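You operate a simulated robot arm through the tools that you are given. There is no shell and no other tool. Be economical: measure what you need, move in short steps, check, and stop when the job is done.

The job below is to be done with a simulated robot arm. You get a single attempt, and the scene is never put back.

Task
Take the jar labelled "spare" from the ledge of the vice bench and put it on the top of the vice bench.

It is judged by the outcome, as a careful person would: the job done as asked, and still so three seconds after it is handed in. It fails if anything else is knocked over, pushed out of place, dropped, spilled or broken.

Robot
A 7-joint arm with a two-finger parallel gripper, fixed in place. Base frame: the origin is at the foot of the arm, x ahead of it, y to its left, z up. Units: mm, rad, N and s.
With the tool pointing down near the work surface it reaches from about 200 to 600 mm from the base axis. Its first joint turns from -1.152 to 1.152 rad. Payload 2.6 kg.
Tool frame: the origin (TCP) lies between the finger pads and is the grasp point; the fingertips stand 30 mm ahead of it; z points along the fingers, y is the line along which they close. The gripper opens to 94 mm. The fingers are 28 mm wide and 10 mm thick; the gripper's body (50 by 96 mm) begins 55 mm behind the TCP.
Orientation is that of the tool frame in the base frame, as a unit quaternion [w, x, y, z]. With the fingers straight down and closing along the base's y, the tool's x points along the base's -x, its y along +y and its z along -z.

Tools
- The arm moves only by the tool nudge_tool. Its arguments are lists of equal length, an entry for each row: "claw": the finger opening in mm, from 0 to 94; "slide": the shift along the tool's x, y, z in units of 25 mm (1.0 is 25 mm), a list of three; "dr": the turn, a rotation vector about the tool's x, y, z in units of 4 degrees (1.0 is 4 degrees), a list of three. In form: {"claw": [claw, ...], "slide": [[x, y, z], ...], "dr": [[rx, ry, rz], ...]}. A call has 1 to 8 rows; each row shifts and turns the commanded pose from where the row before left it, along the tool's axes as they then stand. A call with a number of a shift or a turn outside -1 to 1 is refused whole. Each row takes 0.2 s and may step no farther than 50 mm and 0.15 rad from the row before; otherwise, or with a gripper value out of range, the whole call is refused. Where a pose cannot be reached the arm comes as near as it can. A force on the tool above 40 N (or 10 N above the force at the start of the call, whichever is more), or a blocked arm, ends the call early, and 0.2 s more pass. Each finger travels about 72 mm/s and halts on what it meets, pressing with about 44 N; the grip force reading is that of the motor and also rises with nothing between the fingers. The clock runs only during rows and for 0.2 s after the last one: add rows that do not move to give the fingers time. It gives the time, the measured TCP pose, the force on the tool (base axes), the opening and the grip force at its end, in the units of the frame above (readings bear some noise), and new pictures: "pictures" is both (left out), scene, wrist or none.
- Cameras (640 x 400 px; columns grow to the right, rows downward): "scene" is fixed at [20.9, 413.4, 565]; the picture's right is [-0.91, -0.42, 0.00], its down [-0.26, 0.57, -0.78] and it looks along [0.32, -0.71, -0.62] (base axes); focal length 224 px, centre (320, 200). "wrist" rides on the gripper at [-37, 0, -58] in the tool frame; the picture's right is [0.00, -1.00, 0.00], its down [0.97, 0.00, -0.24] and it looks along [0.24, 0.00, 0.97] (tool axes); focal length 218 px, centre (320, 200). There is no depth. A picture from a camera that has moved, and an enlarged one, comes with that camera's place and axes in the base frame and with its lens. The place of the scene camera against the robot may be out by one fixed shift of up to 18 mm in any direction.
- enlarge(camera, box): a new picture of the part [left, top, right, bottom] of that camera's present view, enlarged. No time passes.
- job_done(): hands the job in; it is judged then, once.

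Work in short steps. Places have to be worked out from the pictures, the camera data and where the tool is seen: move nearer, look again, correct. Check each grasp and each placing, and mend what went wrong. You have 90 turns and 150 pictures in all, those below and enlarged ones among them. Open the gripper and draw the arm clear of the work before you hand the job in, unless the task says otherwise; then end with one line.

The tools are called after "Call:" as a command line: name --argument value ..., lists and objects as JSON in quotes. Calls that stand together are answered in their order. nudge_tool: Moves the arm, as the interface text tells. Its arguments: {"type":"object","properties":{"claw":{"type":"array","items":{"type":"number"}},"slide":{"type":"array","items":{"type":"array","items":{"type":"number"}}},"dr":{"type":"array","items":{"type":"array","items":{"type":"number"}}},"pictures":{"type":"string","enum":["both","scene","wrist","none"]}},"required":["claw","slide","dr"]} The other tools are called the same way: enlarge (camera, box) takes an enlarged picture of a part of a camera's view; job_done () hands the job in.

At the start:

```text
clock: 0.0
eef_pos: [349.0, -93.2, 408.8]
tcp_rot: [0.001, -0.001, 1.0, 0.0]
contact_force: [0.3, -0.1, -0.3]
width: 94.1
grip_force: 0.0
```

scene: 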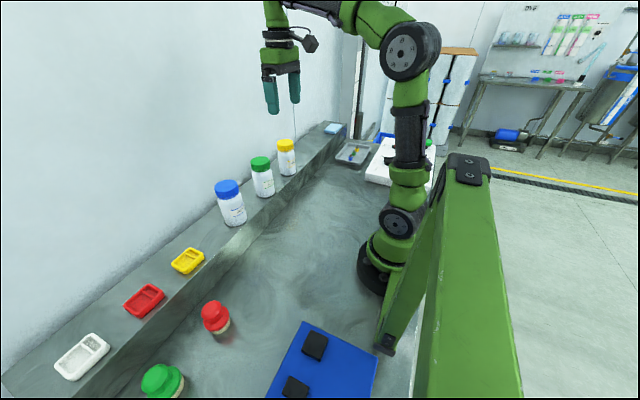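
wrist: 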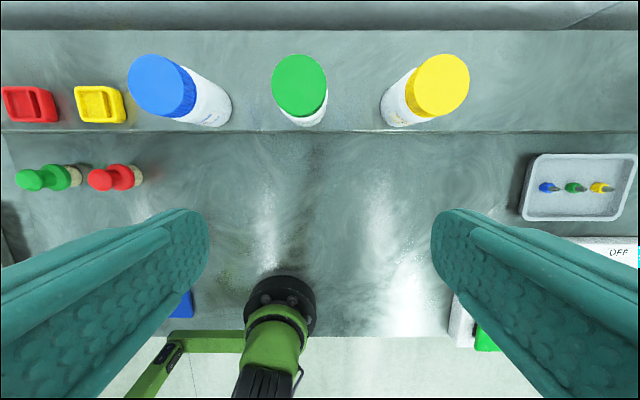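

I see three jars on a raised ledge; I enlarge to read the labels and identify the surroundings.

Call:
enlarge --camera "scene" --box '[200, 110, 360, 240]'

Call:
enlarge --camera "scene" --box '[0, 220, 400, 400]'

Call:
enlarge --camera "wrist" --box '[100, 30, 500, 140]'

```text
3.08 times, centred on (280, 175) of scene
camera zoom: at [20.9, 413.4, 565.0], right [-0.91, -0.42, 0.0], down [-0.26, 0.57, -0.78], along [0.32, -0.71, -0.62], focal length 689 px, centre (443, 277)
```

zoom: 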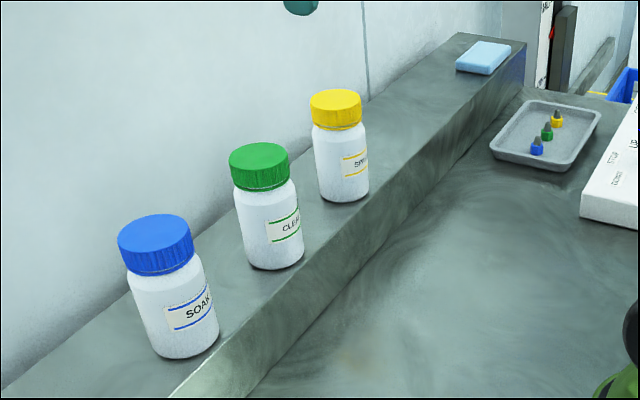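

```text
1.60 times, centred on (200, 310) of scene
camera zoom: at [20.9, 413.4, 565.0], right [-0.91, -0.42, 0.0], down [-0.26, 0.57, -0.78], along [0.32, -0.71, -0.62], focal length 358 px, centre (512, 24)
```

zoom: 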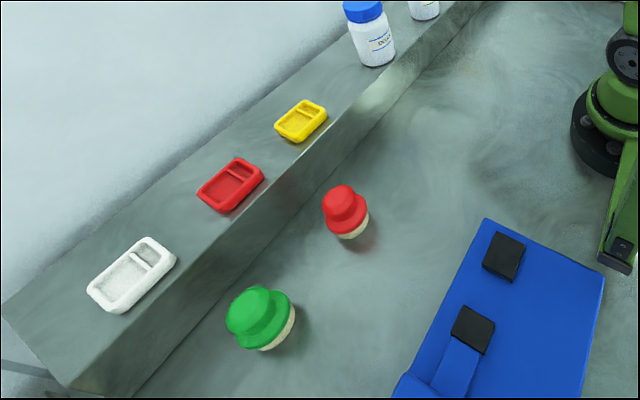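

```text
1.60 times, centred on (300, 85) of wrist
camera zoom: at [386.0, -93.0, 467.1], right [0.0, -1.0, 0.0], down [-0.97, 0.0, 0.24], along [-0.24, 0.0, -0.97], focal length 349 px, centre (352, 384)
```

zoom: 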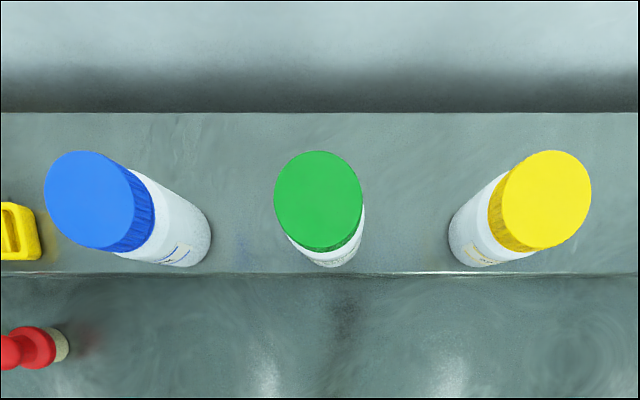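

Call:
enlarge --camera "scene" --box '[265, 130, 315, 180]'

Call:
enlarge --camera "scene" --box '[250, 300, 410, 400]'

Call:
enlarge --camera "scene" --box '[320, 110, 460, 200]'

```text
8.00 times, centred on (290, 155) of scene
camera zoom: at [20.9, 413.4, 565.0], right [-0.91, -0.42, 0.0], down [-0.26, 0.57, -0.78], along [0.32, -0.71, -0.62], focal length 1791 px, centre (560, 560)
```

zoom: 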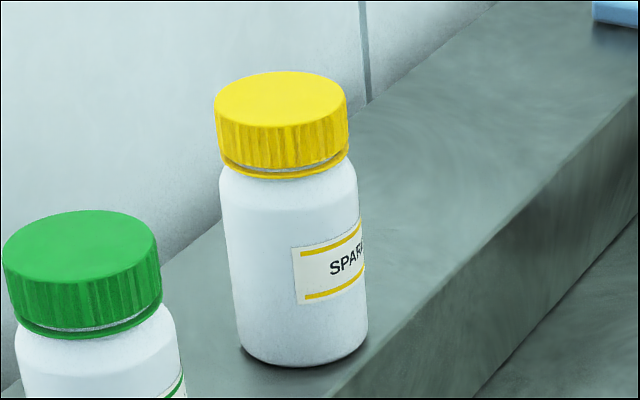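

```text
4.00 times, centred on (330, 350) of scene
camera zoom: at [20.9, 413.4, 565.0], right [-0.91, -0.42, 0.0], down [-0.26, 0.57, -0.78], along [0.32, -0.71, -0.62], focal length 896 px, centre (280, -400)
```

zoom: 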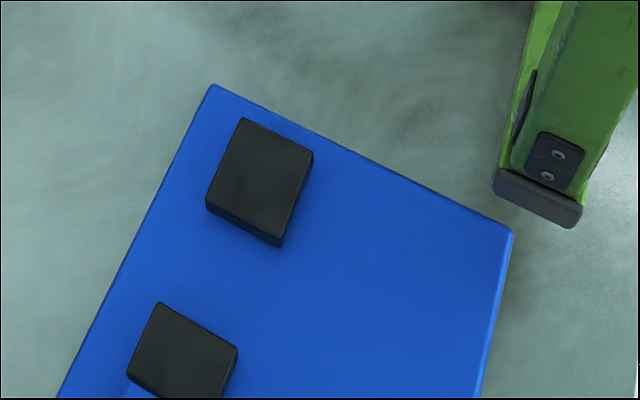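

```text
4.44 times, centred on (390, 155) of scene
camera zoom: at [20.9, 413.4, 565.0], right [-0.91, -0.42, 0.0], down [-0.26, 0.57, -0.78], along [0.32, -0.71, -0.62], focal length 995 px, centre (9, 400)
```

zoom: 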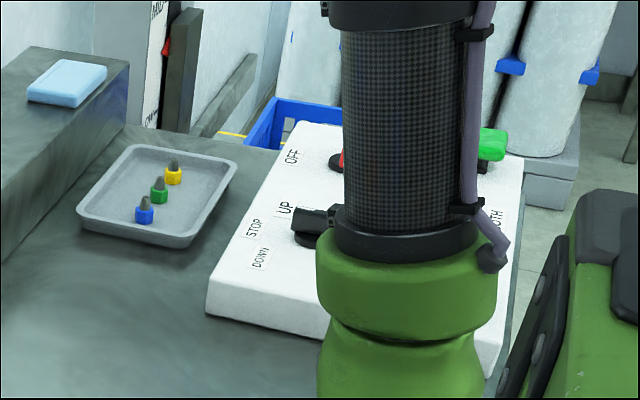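

The yellow-capped jar reads "SPAR…" – that's the one. From the two views it stands near (445,-215), cap top around z≈225. I move above it at current height, fingers open, and look again.

Call:
nudge_tool --claw '[94, 94, 94, 94, 94, 94]' --slide '[[-0.6, -0.8, 0], [-0.6, -0.8, 0], [-0.6, -0.8, 0], [-0.6, -0.8, 0], [-0.6, -0.8, 0], [-0.6, -0.7, 0]]' --dr '[[0, 0, 0], [0, 0, 0], [0, 0, 0], [0, 0, 0], [0, 0, 0], [0, 0, 0]]'

```text
clock: 1.4
eef_pos: [435.6, -208.6, 404.8]
tcp_rot: [0.001, -0.001, 1.0, 0.0]
contact_force: [-0.5, 0.5, -0.6]
width: 94.0
grip_force: 0.0
out of reach, approached as far as the arm can: row 6
camera wrist: at [471.8, -208.9, 462.9], right [0.0, -1.0, 0.0], down [-0.97, 0.0, 0.24], along [-0.24, 0.0, -0.97], focal length 218 px, centre (320, 200)
```

scene: 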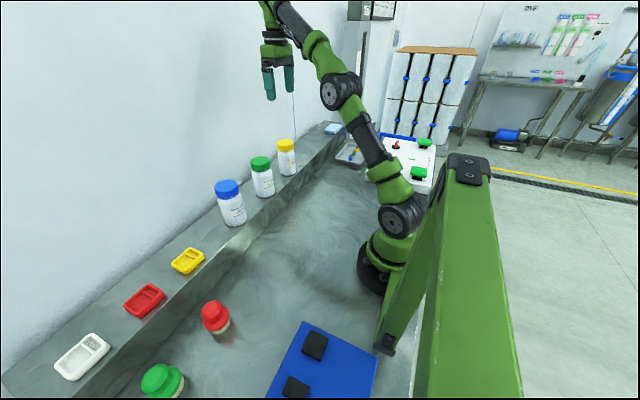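
wrist: 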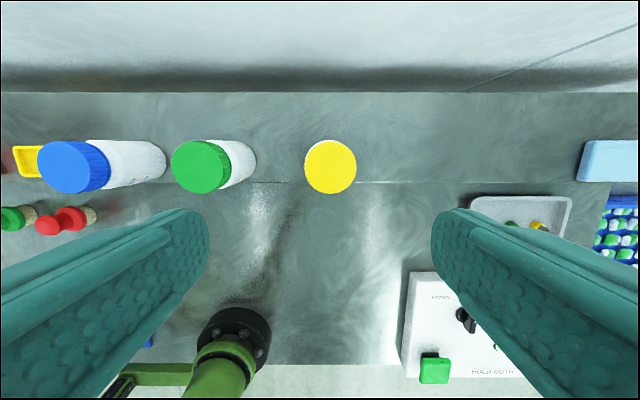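

Triangulating between the two wrist views puts the cap top at about (450,-221,212), diameter ≈59. I descend to z≈275 and centre.

Call:
nudge_tool --claw '[94, 94, 94, 94, 94, 94]' --slide '[[0, 0, 0.9], [0, 0, 0.9], [-0.2, -0.2, 0.9], [-0.2, -0.2, 0.9], [-0.1, -0.1, 0.9], [0, 0, 0.8]]' --dr '[[0, 0, 0], [0, 0, 0], [0, 0, 0], [0, 0, 0], [0, 0, 0], [0, 0, 0]]'

```text
clock: 2.8
eef_pos: [447.1, -220.5, 270.6]
tcp_rot: [0.0, 0.0, 1.0, -0.001]
contact_force: [0.7, 0.2, -0.8]
width: 93.8
grip_force: 0.1
camera wrist: at [484.4, -219.9, 328.8], right [0.0, -1.0, 0.0], down [-0.97, 0.0, 0.24], along [-0.24, 0.0, -0.97], focal length 218 px, centre (320, 200)
```

scene: 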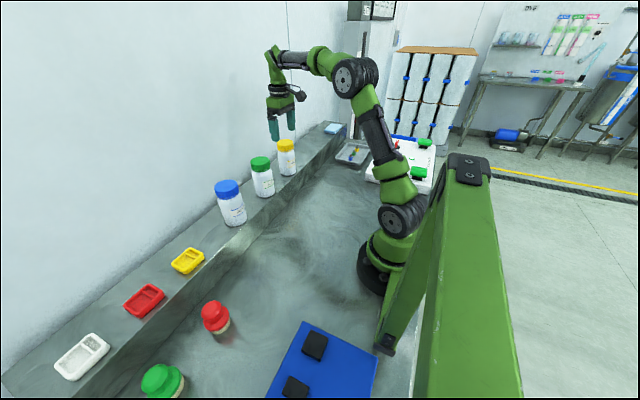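
wrist: 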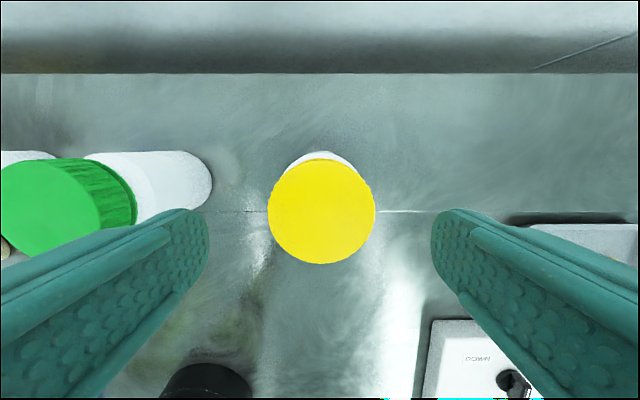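

The cap is centred (≈(449,-220.5)). I descend to TCP z≈174 around the jar, then check before closing.

Call:
nudge_tool --claw '[94, 94, 94, 94, 94, 94]' --slide '[[-0.08, 0, 0.7], [0, 0, 0.7], [0, 0, 0.7], [0, 0, 0.7], [0, 0, 0.6], [0, 0, 0.5]]' --dr '[[0, 0, 0], [0, 0, 0], [0, 0, 0], [0, 0, 0], [0, 0, 0], [0, 0, 0]]'

Call:
enlarge --camera "scene" --box '[230, 80, 350, 200]'

```text
clock: 4.2
eef_pos: [448.5, -219.6, 174.2]
tcp_rot: [0.0, 0.001, 1.0, 0.0]
contact_force: [0.8, -0.7, 0.0]
width: 94.0
grip_force: 0.0
camera wrist: at [485.8, -220.1, 231.5], right [0.0, -1.0, 0.0], down [-0.97, 0.0, 0.24], along [-0.24, 0.0, -0.97], focal length 218 px, centre (320, 200)
```

scene: 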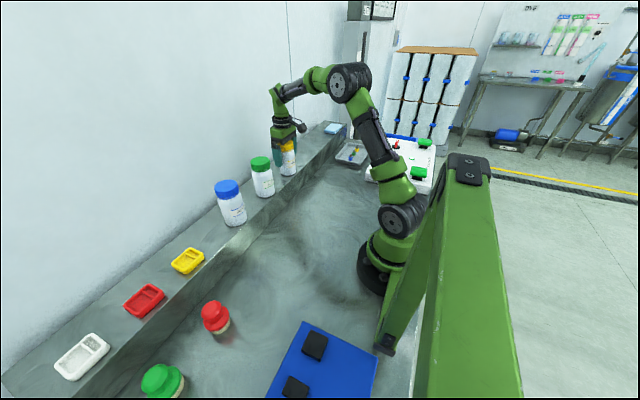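
wrist: 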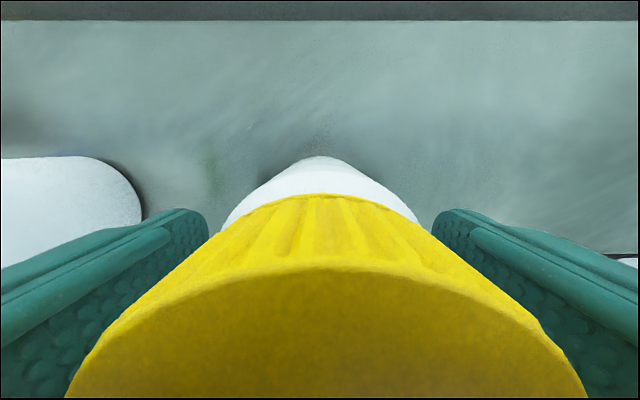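

```text
3.33 times, centred on (290, 140) of scene
camera zoom: at [20.9, 413.4, 565.0], right [-0.91, -0.42, 0.0], down [-0.26, 0.57, -0.78], along [0.32, -0.71, -0.62], focal length 746 px, centre (420, 400)
```

zoom: 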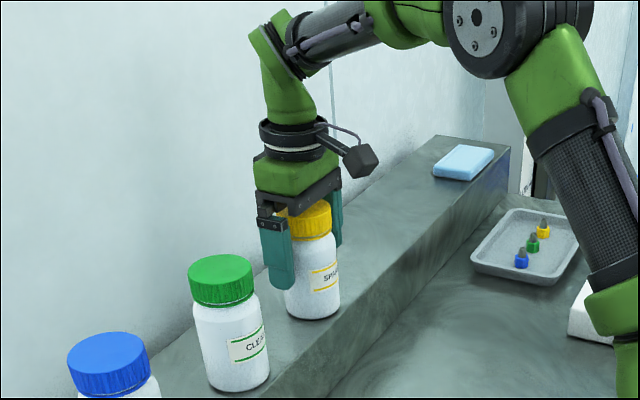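

Fingers straddle the jar evenly with no contact. Closing.

Call:
nudge_tool --claw '[70, 56, 45, 45, 45]' --slide '[[0, 0, 0], [0, 0, 0], [0, 0, 0], [0, 0, 0], [0, 0, 0]]' --dr '[[0, 0, 0], [0, 0, 0], [0, 0, 0], [0, 0, 0], [0, 0, 0]]' --pictures "scene"

```text
clock: 5.4
eef_pos: [448.1, -219.8, 173.8]
tcp_rot: [0.0, 0.001, 1.0, 0.0]
contact_force: [-0.7, -0.2, 0.0]
width: 63.2
grip_force: 43.8
```

scene: 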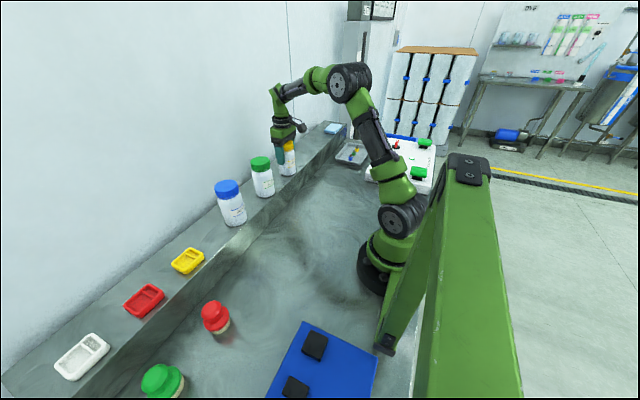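

Gripped at 63 mm with 44 N. I lift gently about 60 mm and check.

Call:
nudge_tool --claw '[45, 45, 45, 45]' --slide '[[0, 0, -0.3], [0, 0, -0.6], [0, 0, -0.8], [0, 0, -0.8]]' --dr '[[0, 0, 0], [0, 0, 0], [0, 0, 0], [0, 0, 0]]'

Call:
enlarge --camera "scene" --box '[230, 80, 350, 200]'

```text
clock: 6.4
eef_pos: [447.1, -220.2, 237.1]
tcp_rot: [0.001, 0.0, 1.0, -0.001]
contact_force: [0.3, 1.1, -0.4]
width: 62.8
grip_force: 44.2
camera wrist: at [484.9, -221.3, 295.5], right [0.0, -1.0, 0.0], down [-0.97, 0.0, 0.24], along [-0.24, 0.0, -0.97], focal length 218 px, centre (320, 200)
```

scene: 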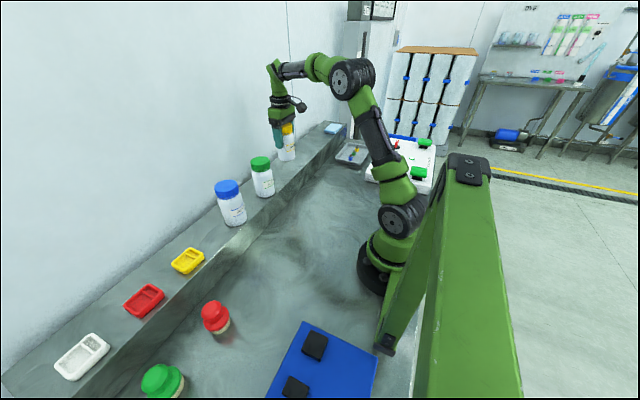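
wrist: 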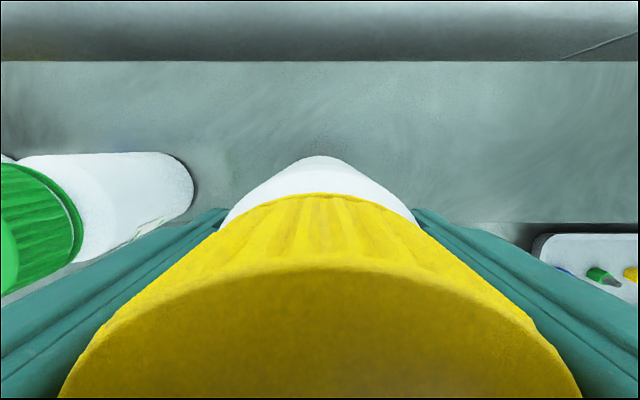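

```text
3.33 times, centred on (290, 140) of scene
camera zoom: at [20.9, 413.4, 565.0], right [-0.91, -0.42, 0.0], down [-0.26, 0.57, -0.78], along [0.32, -0.71, -0.62], focal length 746 px, centre (420, 400)
```

zoom: 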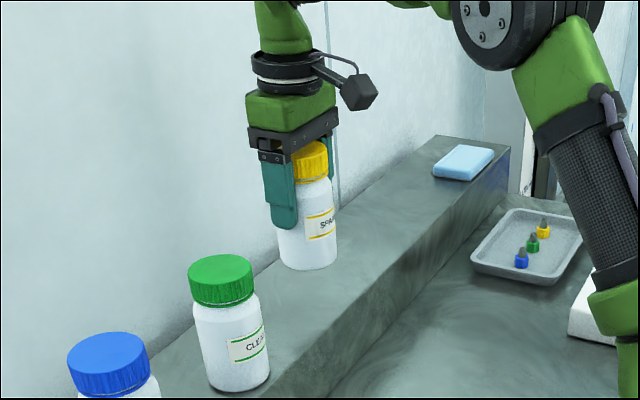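

Jar is held level. I carry it to (320,-150), over clear bench top in front of the ledge (its edge at x≈411), staying at height.

Call:
nudge_tool --claw '[45, 45, 45, 45, 45, 45, 45, 45]' --slide '[[0.4, 0.2, 0], [0.7, 0.4, 0], [0.7, 0.4, 0], [0.7, 0.4, 0], [0.7, 0.4, 0], [0.7, 0.4, 0], [0.7, 0.4, 0], [0.5, 0.2, 0]]' --dr '[[0, 0, 0], [0, 0, 0], [0, 0, 0], [0, 0, 0], [0, 0, 0], [0, 0, 0], [0, 0, 0], [0, 0, 0]]'

```text
clock: 8.2
eef_pos: [321.3, -151.8, 237.0]
tcp_rot: [0.0, 0.0, 1.0, 0.0]
contact_force: [1.0, 0.5, -2.3]
width: 62.9
grip_force: 43.9
camera wrist: at [357.7, -151.9, 294.0], right [0.0, -1.0, 0.0], down [-0.97, 0.0, 0.24], along [-0.24, 0.0, -0.97], focal length 218 px, centre (320, 200)
```

scene: 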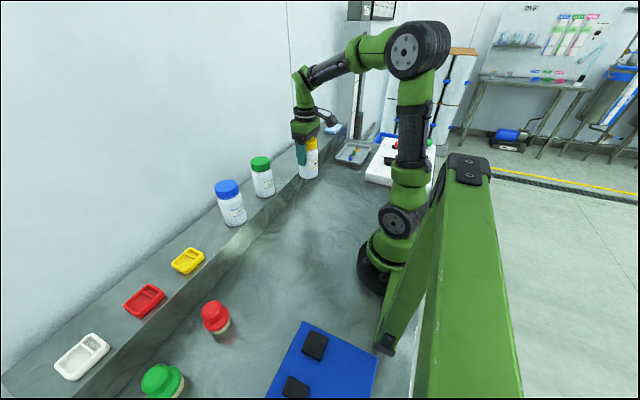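
wrist: 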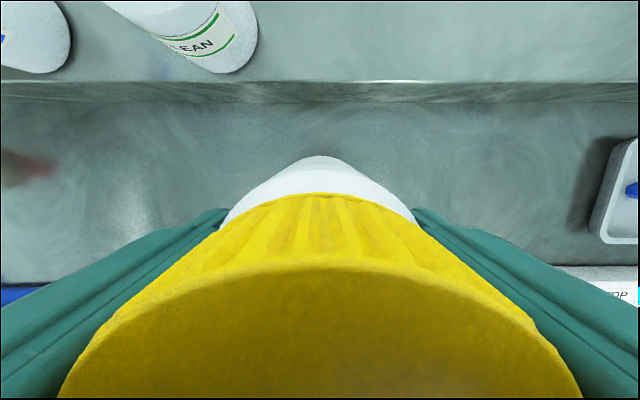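

The bench top height isn't certain, so I descend in small steps watching force and pictures.

Call:
nudge_tool --claw '[45, 45, 45, 45, 45, 45]' --slide '[[0, 0, 0.4], [0, 0, 0.5], [0, 0, 0.5], [0, 0, 0.3], [0, 0, 0.3], [0, 0, 0.3]]' --dr '[[0, 0, 0], [0, 0, 0], [0, 0, 0], [0, 0, 0], [0, 0, 0], [0, 0, 0]]' --pictures "none"

Call:
enlarge --camera "scene" --box '[250, 100, 390, 240]'

```text
clock: 9.6
eef_pos: [321.0, -149.4, 179.7]
tcp_rot: [0.0, 0.001, 1.0, 0.0]
contact_force: [-0.1, 0.7, -2.0]
width: 62.8
grip_force: 43.5
```

```text
2.86 times, centred on (320, 170) of scene
camera zoom: at [20.9, 413.4, 565.0], right [-0.91, -0.42, 0.0], down [-0.26, 0.57, -0.78], along [0.32, -0.71, -0.62], focal length 640 px, centre (320, 286)
```

zoom: 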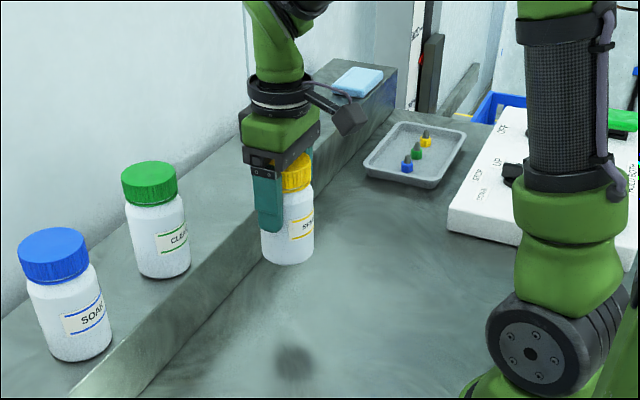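

The shadow shows the jar is still well above the surface. Descending further in modest steps.

Call:
nudge_tool --claw '[45, 45, 45, 45, 45, 45, 45]' --slide '[[0, 0, 0.3], [0, 0, 0.4], [0, 0, 0.4], [0, 0, 0.4], [0, 0, 0.4], [0, 0, 0.4], [0, 0, 0.3]]' --dr '[[0, 0, 0], [0, 0, 0], [0, 0, 0], [0, 0, 0], [0, 0, 0], [0, 0, 0], [0, 0, 0]]' --pictures "wrist"

Call:
enlarge --camera "scene" --box '[250, 100, 390, 240]'

```text
clock: 11.2
eef_pos: [322.5, -149.5, 113.1]
tcp_rot: [0.0, 0.001, 1.0, 0.0]
contact_force: [-0.3, 0.4, -1.5]
width: 63.1
grip_force: 44.4
camera wrist: at [358.4, -150.8, 171.0], right [0.0, -1.0, 0.0], down [-0.97, 0.0, 0.24], along [-0.24, 0.0, -0.97], focal length 218 px, centre (320, 200)
```

wrist: 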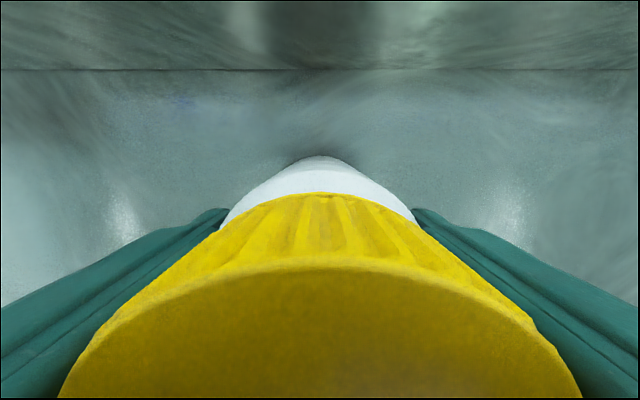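

```text
2.86 times, centred on (320, 170) of scene
camera zoom: at [20.9, 413.4, 565.0], right [-0.91, -0.42, 0.0], down [-0.26, 0.57, -0.78], along [0.32, -0.71, -0.62], focal length 640 px, centre (320, 286)
```

zoom: 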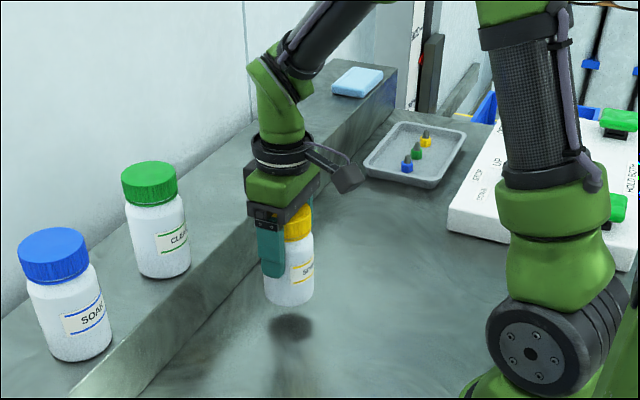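

Jar base to shadow gap suggests ~30 mm left, i.e. contact near TCP z≈83. Descending to ~93 first, then fine steps.

Call:
nudge_tool --claw '[45, 45, 45, 45, 45]' --slide '[[0, 0, 0.2], [0, 0, 0.2], [0, 0, 0.2], [0, 0, 0.15], [0, 0, 0.1]]' --dr '[[0, 0, 0], [0, 0, 0], [0, 0, 0], [0, 0, 0], [0, 0, 0]]' --pictures "none"

Call:
enlarge --camera "scene" --box '[280, 150, 350, 220]'

```text
clock: 12.4
eef_pos: [320.1, -150.0, 93.0]
tcp_rot: [0.0, 0.0, 1.0, 0.0]
contact_force: [-0.4, 0.4, -1.3]
width: 62.9
grip_force: 43.8
```

```text
5.71 times, centred on (315, 185) of scene
camera zoom: at [20.9, 413.4, 565.0], right [-0.91, -0.42, 0.0], down [-0.26, 0.57, -0.78], along [0.32, -0.71, -0.62], focal length 1279 px, centre (349, 286)
```

zoom: 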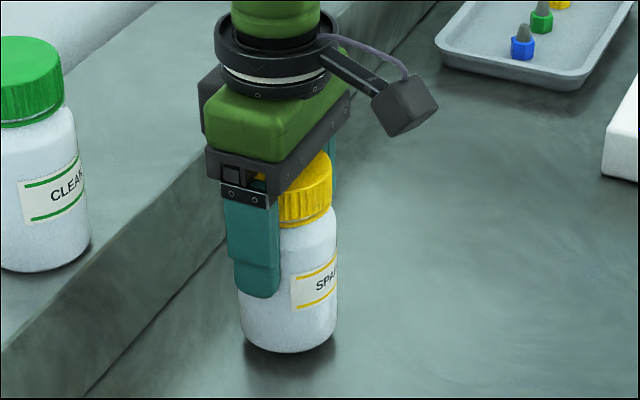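

Small gap remains. Fine 1–2 mm steps down, watching force.

Call:
nudge_tool --claw '[45, 45, 45, 45, 45]' --slide '[[0, 0, 0.08], [0, 0, 0.06], [0, 0, 0.06], [0, 0, 0.04], [0, 0, 0.04]]' --dr '[[0, 0, 0], [0, 0, 0], [0, 0, 0], [0, 0, 0], [0, 0, 0]]' --pictures "none"

Call:
enlarge --camera "scene" --box '[280, 150, 350, 220]'

```text
clock: 13.6
eef_pos: [320.7, -149.7, 84.2]
tcp_rot: [-0.001, 0.0, 1.0, 0.0]
contact_force: [0.0, -0.2, -0.9]
width: 63.0
grip_force: 44.1
```

```text
5.71 times, centred on (315, 185) of scene
camera zoom: at [20.9, 413.4, 565.0], right [-0.91, -0.42, 0.0], down [-0.26, 0.57, -0.78], along [0.32, -0.71, -0.62], focal length 1279 px, centre (349, 286)
```

zoom: 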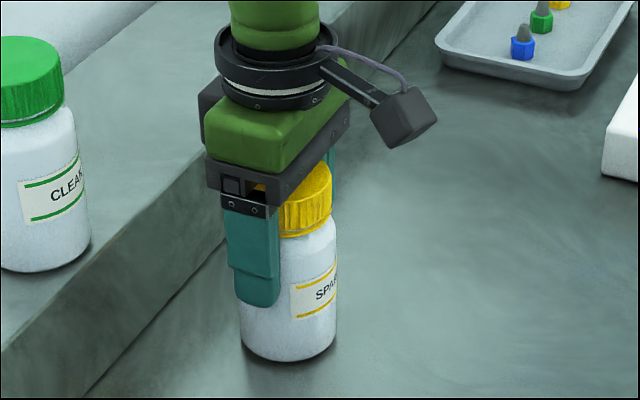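

Nearly touching; continuing 1 mm steps until the force rises.

Call:
nudge_tool --claw '[45, 45]' --slide '[[0, 0, 0.04], [0, 0, 0.04]]' --dr '[[0, 0, 0], [0, 0, 0]]' --pictures "none"

```text
clock: 14.2
eef_pos: [321.3, -150.6, 84.7]
tcp_rot: [0.001, 0.0, 1.0, 0.0]
contact_force: [-0.9, 1.2, 3.0]
width: 63.0
grip_force: 44.6
```

Call:
nudge_tool --claw '[45, 45]' --slide '[[0, 0, 0.04], [0, 0, 0]]' --dr '[[0, 0, 0], [0, 0, 0]]' --pictures "none"

```text
clock: 14.8
eef_pos: [320.8, -150.9, 84.1]
tcp_rot: [0.001, 0.0, 1.0, 0.0]
contact_force: [-6.0, 2.3, 17.2]
width: 63.0
grip_force: 43.6
```

Upward force of 17 N: the jar is on the bench. I back off 1 mm to unload and open the fingers.

Call:
nudge_tool --claw '[45, 66, 72, 80, 90, 94]' --slide '[[0, 0, -0.04], [0, 0, 0], [0, 0, 0], [0, 0, 0], [0, 0, 0], [0, 0, 0]]' --dr '[[0, 0, 0], [0, 0, 0], [0, 0, 0], [0, 0, 0], [0, 0, 0], [0, 0, 0]]' --pictures "wrist"

Call:
enlarge --camera "scene" --box '[280, 150, 350, 220]'

```text
clock: 16.2
eef_pos: [321.4, -150.2, 83.8]
tcp_rot: [0.0, -0.001, 1.0, -0.001]
contact_force: [-0.1, -0.2, 0.2]
width: 93.9
grip_force: 0.1
camera wrist: at [358.3, -150.5, 141.9], right [0.0, -1.0, 0.0], down [-0.97, 0.0, 0.24], along [-0.24, 0.0, -0.97], focal length 218 px, centre (320, 200)
```

wrist: 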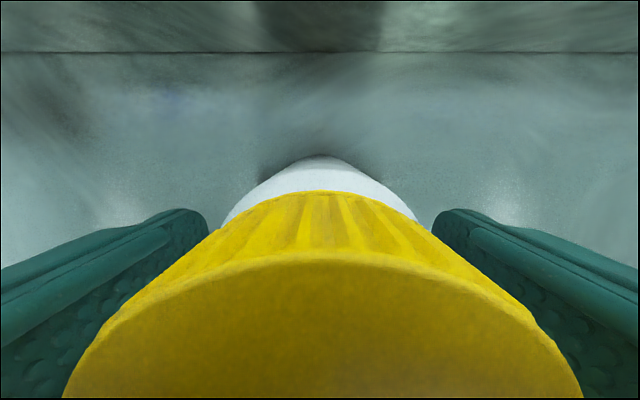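

```text
5.71 times, centred on (315, 185) of scene
camera zoom: at [20.9, 413.4, 565.0], right [-0.91, -0.42, 0.0], down [-0.26, 0.57, -0.78], along [0.32, -0.71, -0.62], focal length 1279 px, centre (349, 286)
```

zoom: 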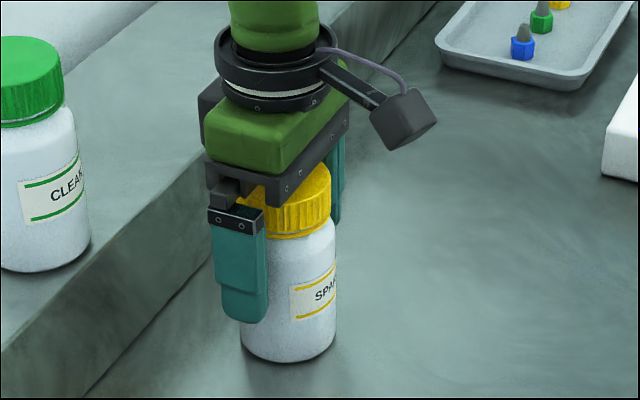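

The jar stands upright and free, with the fingers clear on both sides. I raise the arm straight up.

Call:
nudge_tool --claw '[94, 94, 94, 94, 94, 94, 94, 94]' --slide '[[0, 0, -0.4], [0, 0, -0.7], [0, 0, -0.9], [0, 0, -1], [0, 0, -1], [0, 0, -1], [0, 0, -1], [0, 0, -1]]' --dr '[[0, 0, 0], [0, 0, 0], [0, 0, 0], [0, 0, 0], [0, 0, 0], [0, 0, 0], [0, 0, 0], [0, 0, 0]]'

Call:
enlarge --camera "scene" --box '[200, 110, 360, 240]'

```text
clock: 18.0
eef_pos: [322.0, -149.9, 258.4]
tcp_rot: [0.0, 0.0, 1.0, 0.0]
contact_force: [-0.4, -0.5, -0.9]
width: 94.0
grip_force: 0.0
camera wrist: at [357.8, -151.3, 316.2], right [0.0, -1.0, 0.0], down [-0.97, 0.0, 0.24], along [-0.24, 0.0, -0.97], focal length 218 px, centre (320, 200)
```

scene: 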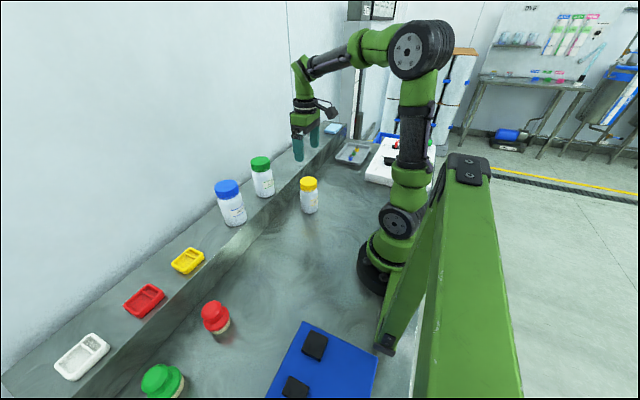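
wrist: 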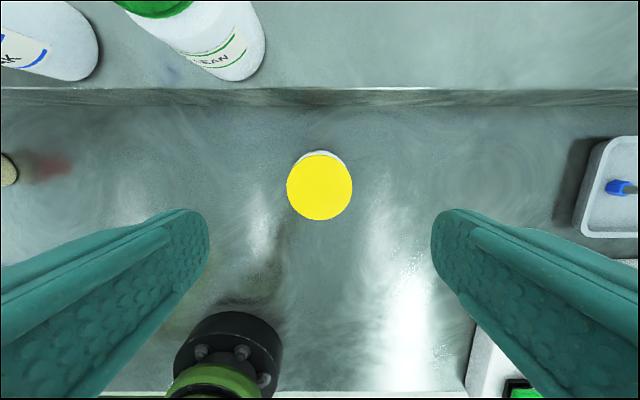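

```text
3.08 times, centred on (280, 175) of scene
camera zoom: at [20.9, 413.4, 565.0], right [-0.91, -0.42, 0.0], down [-0.26, 0.57, -0.78], along [0.32, -0.71, -0.62], focal length 689 px, centre (443, 277)
```

zoom: 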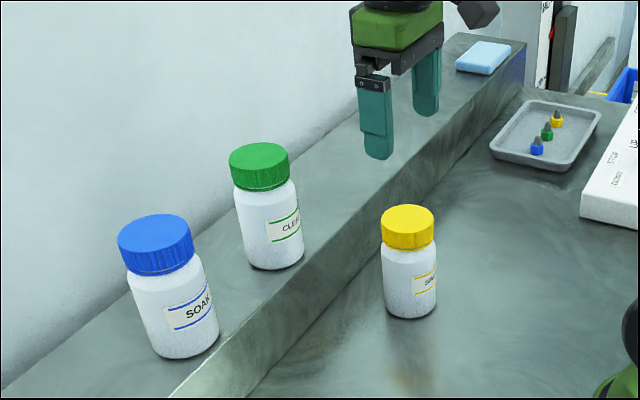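

The jar stands upright on the bench top, nothing else has moved, and the arm is clear. Handing in.

Call:
job_done

```text
The job is handed in.
```

The "spare" jar (yellow cap) is off the ledge and standing upright on the bench top. The gripper is open, the arm is clear, and nothing else was disturbed.
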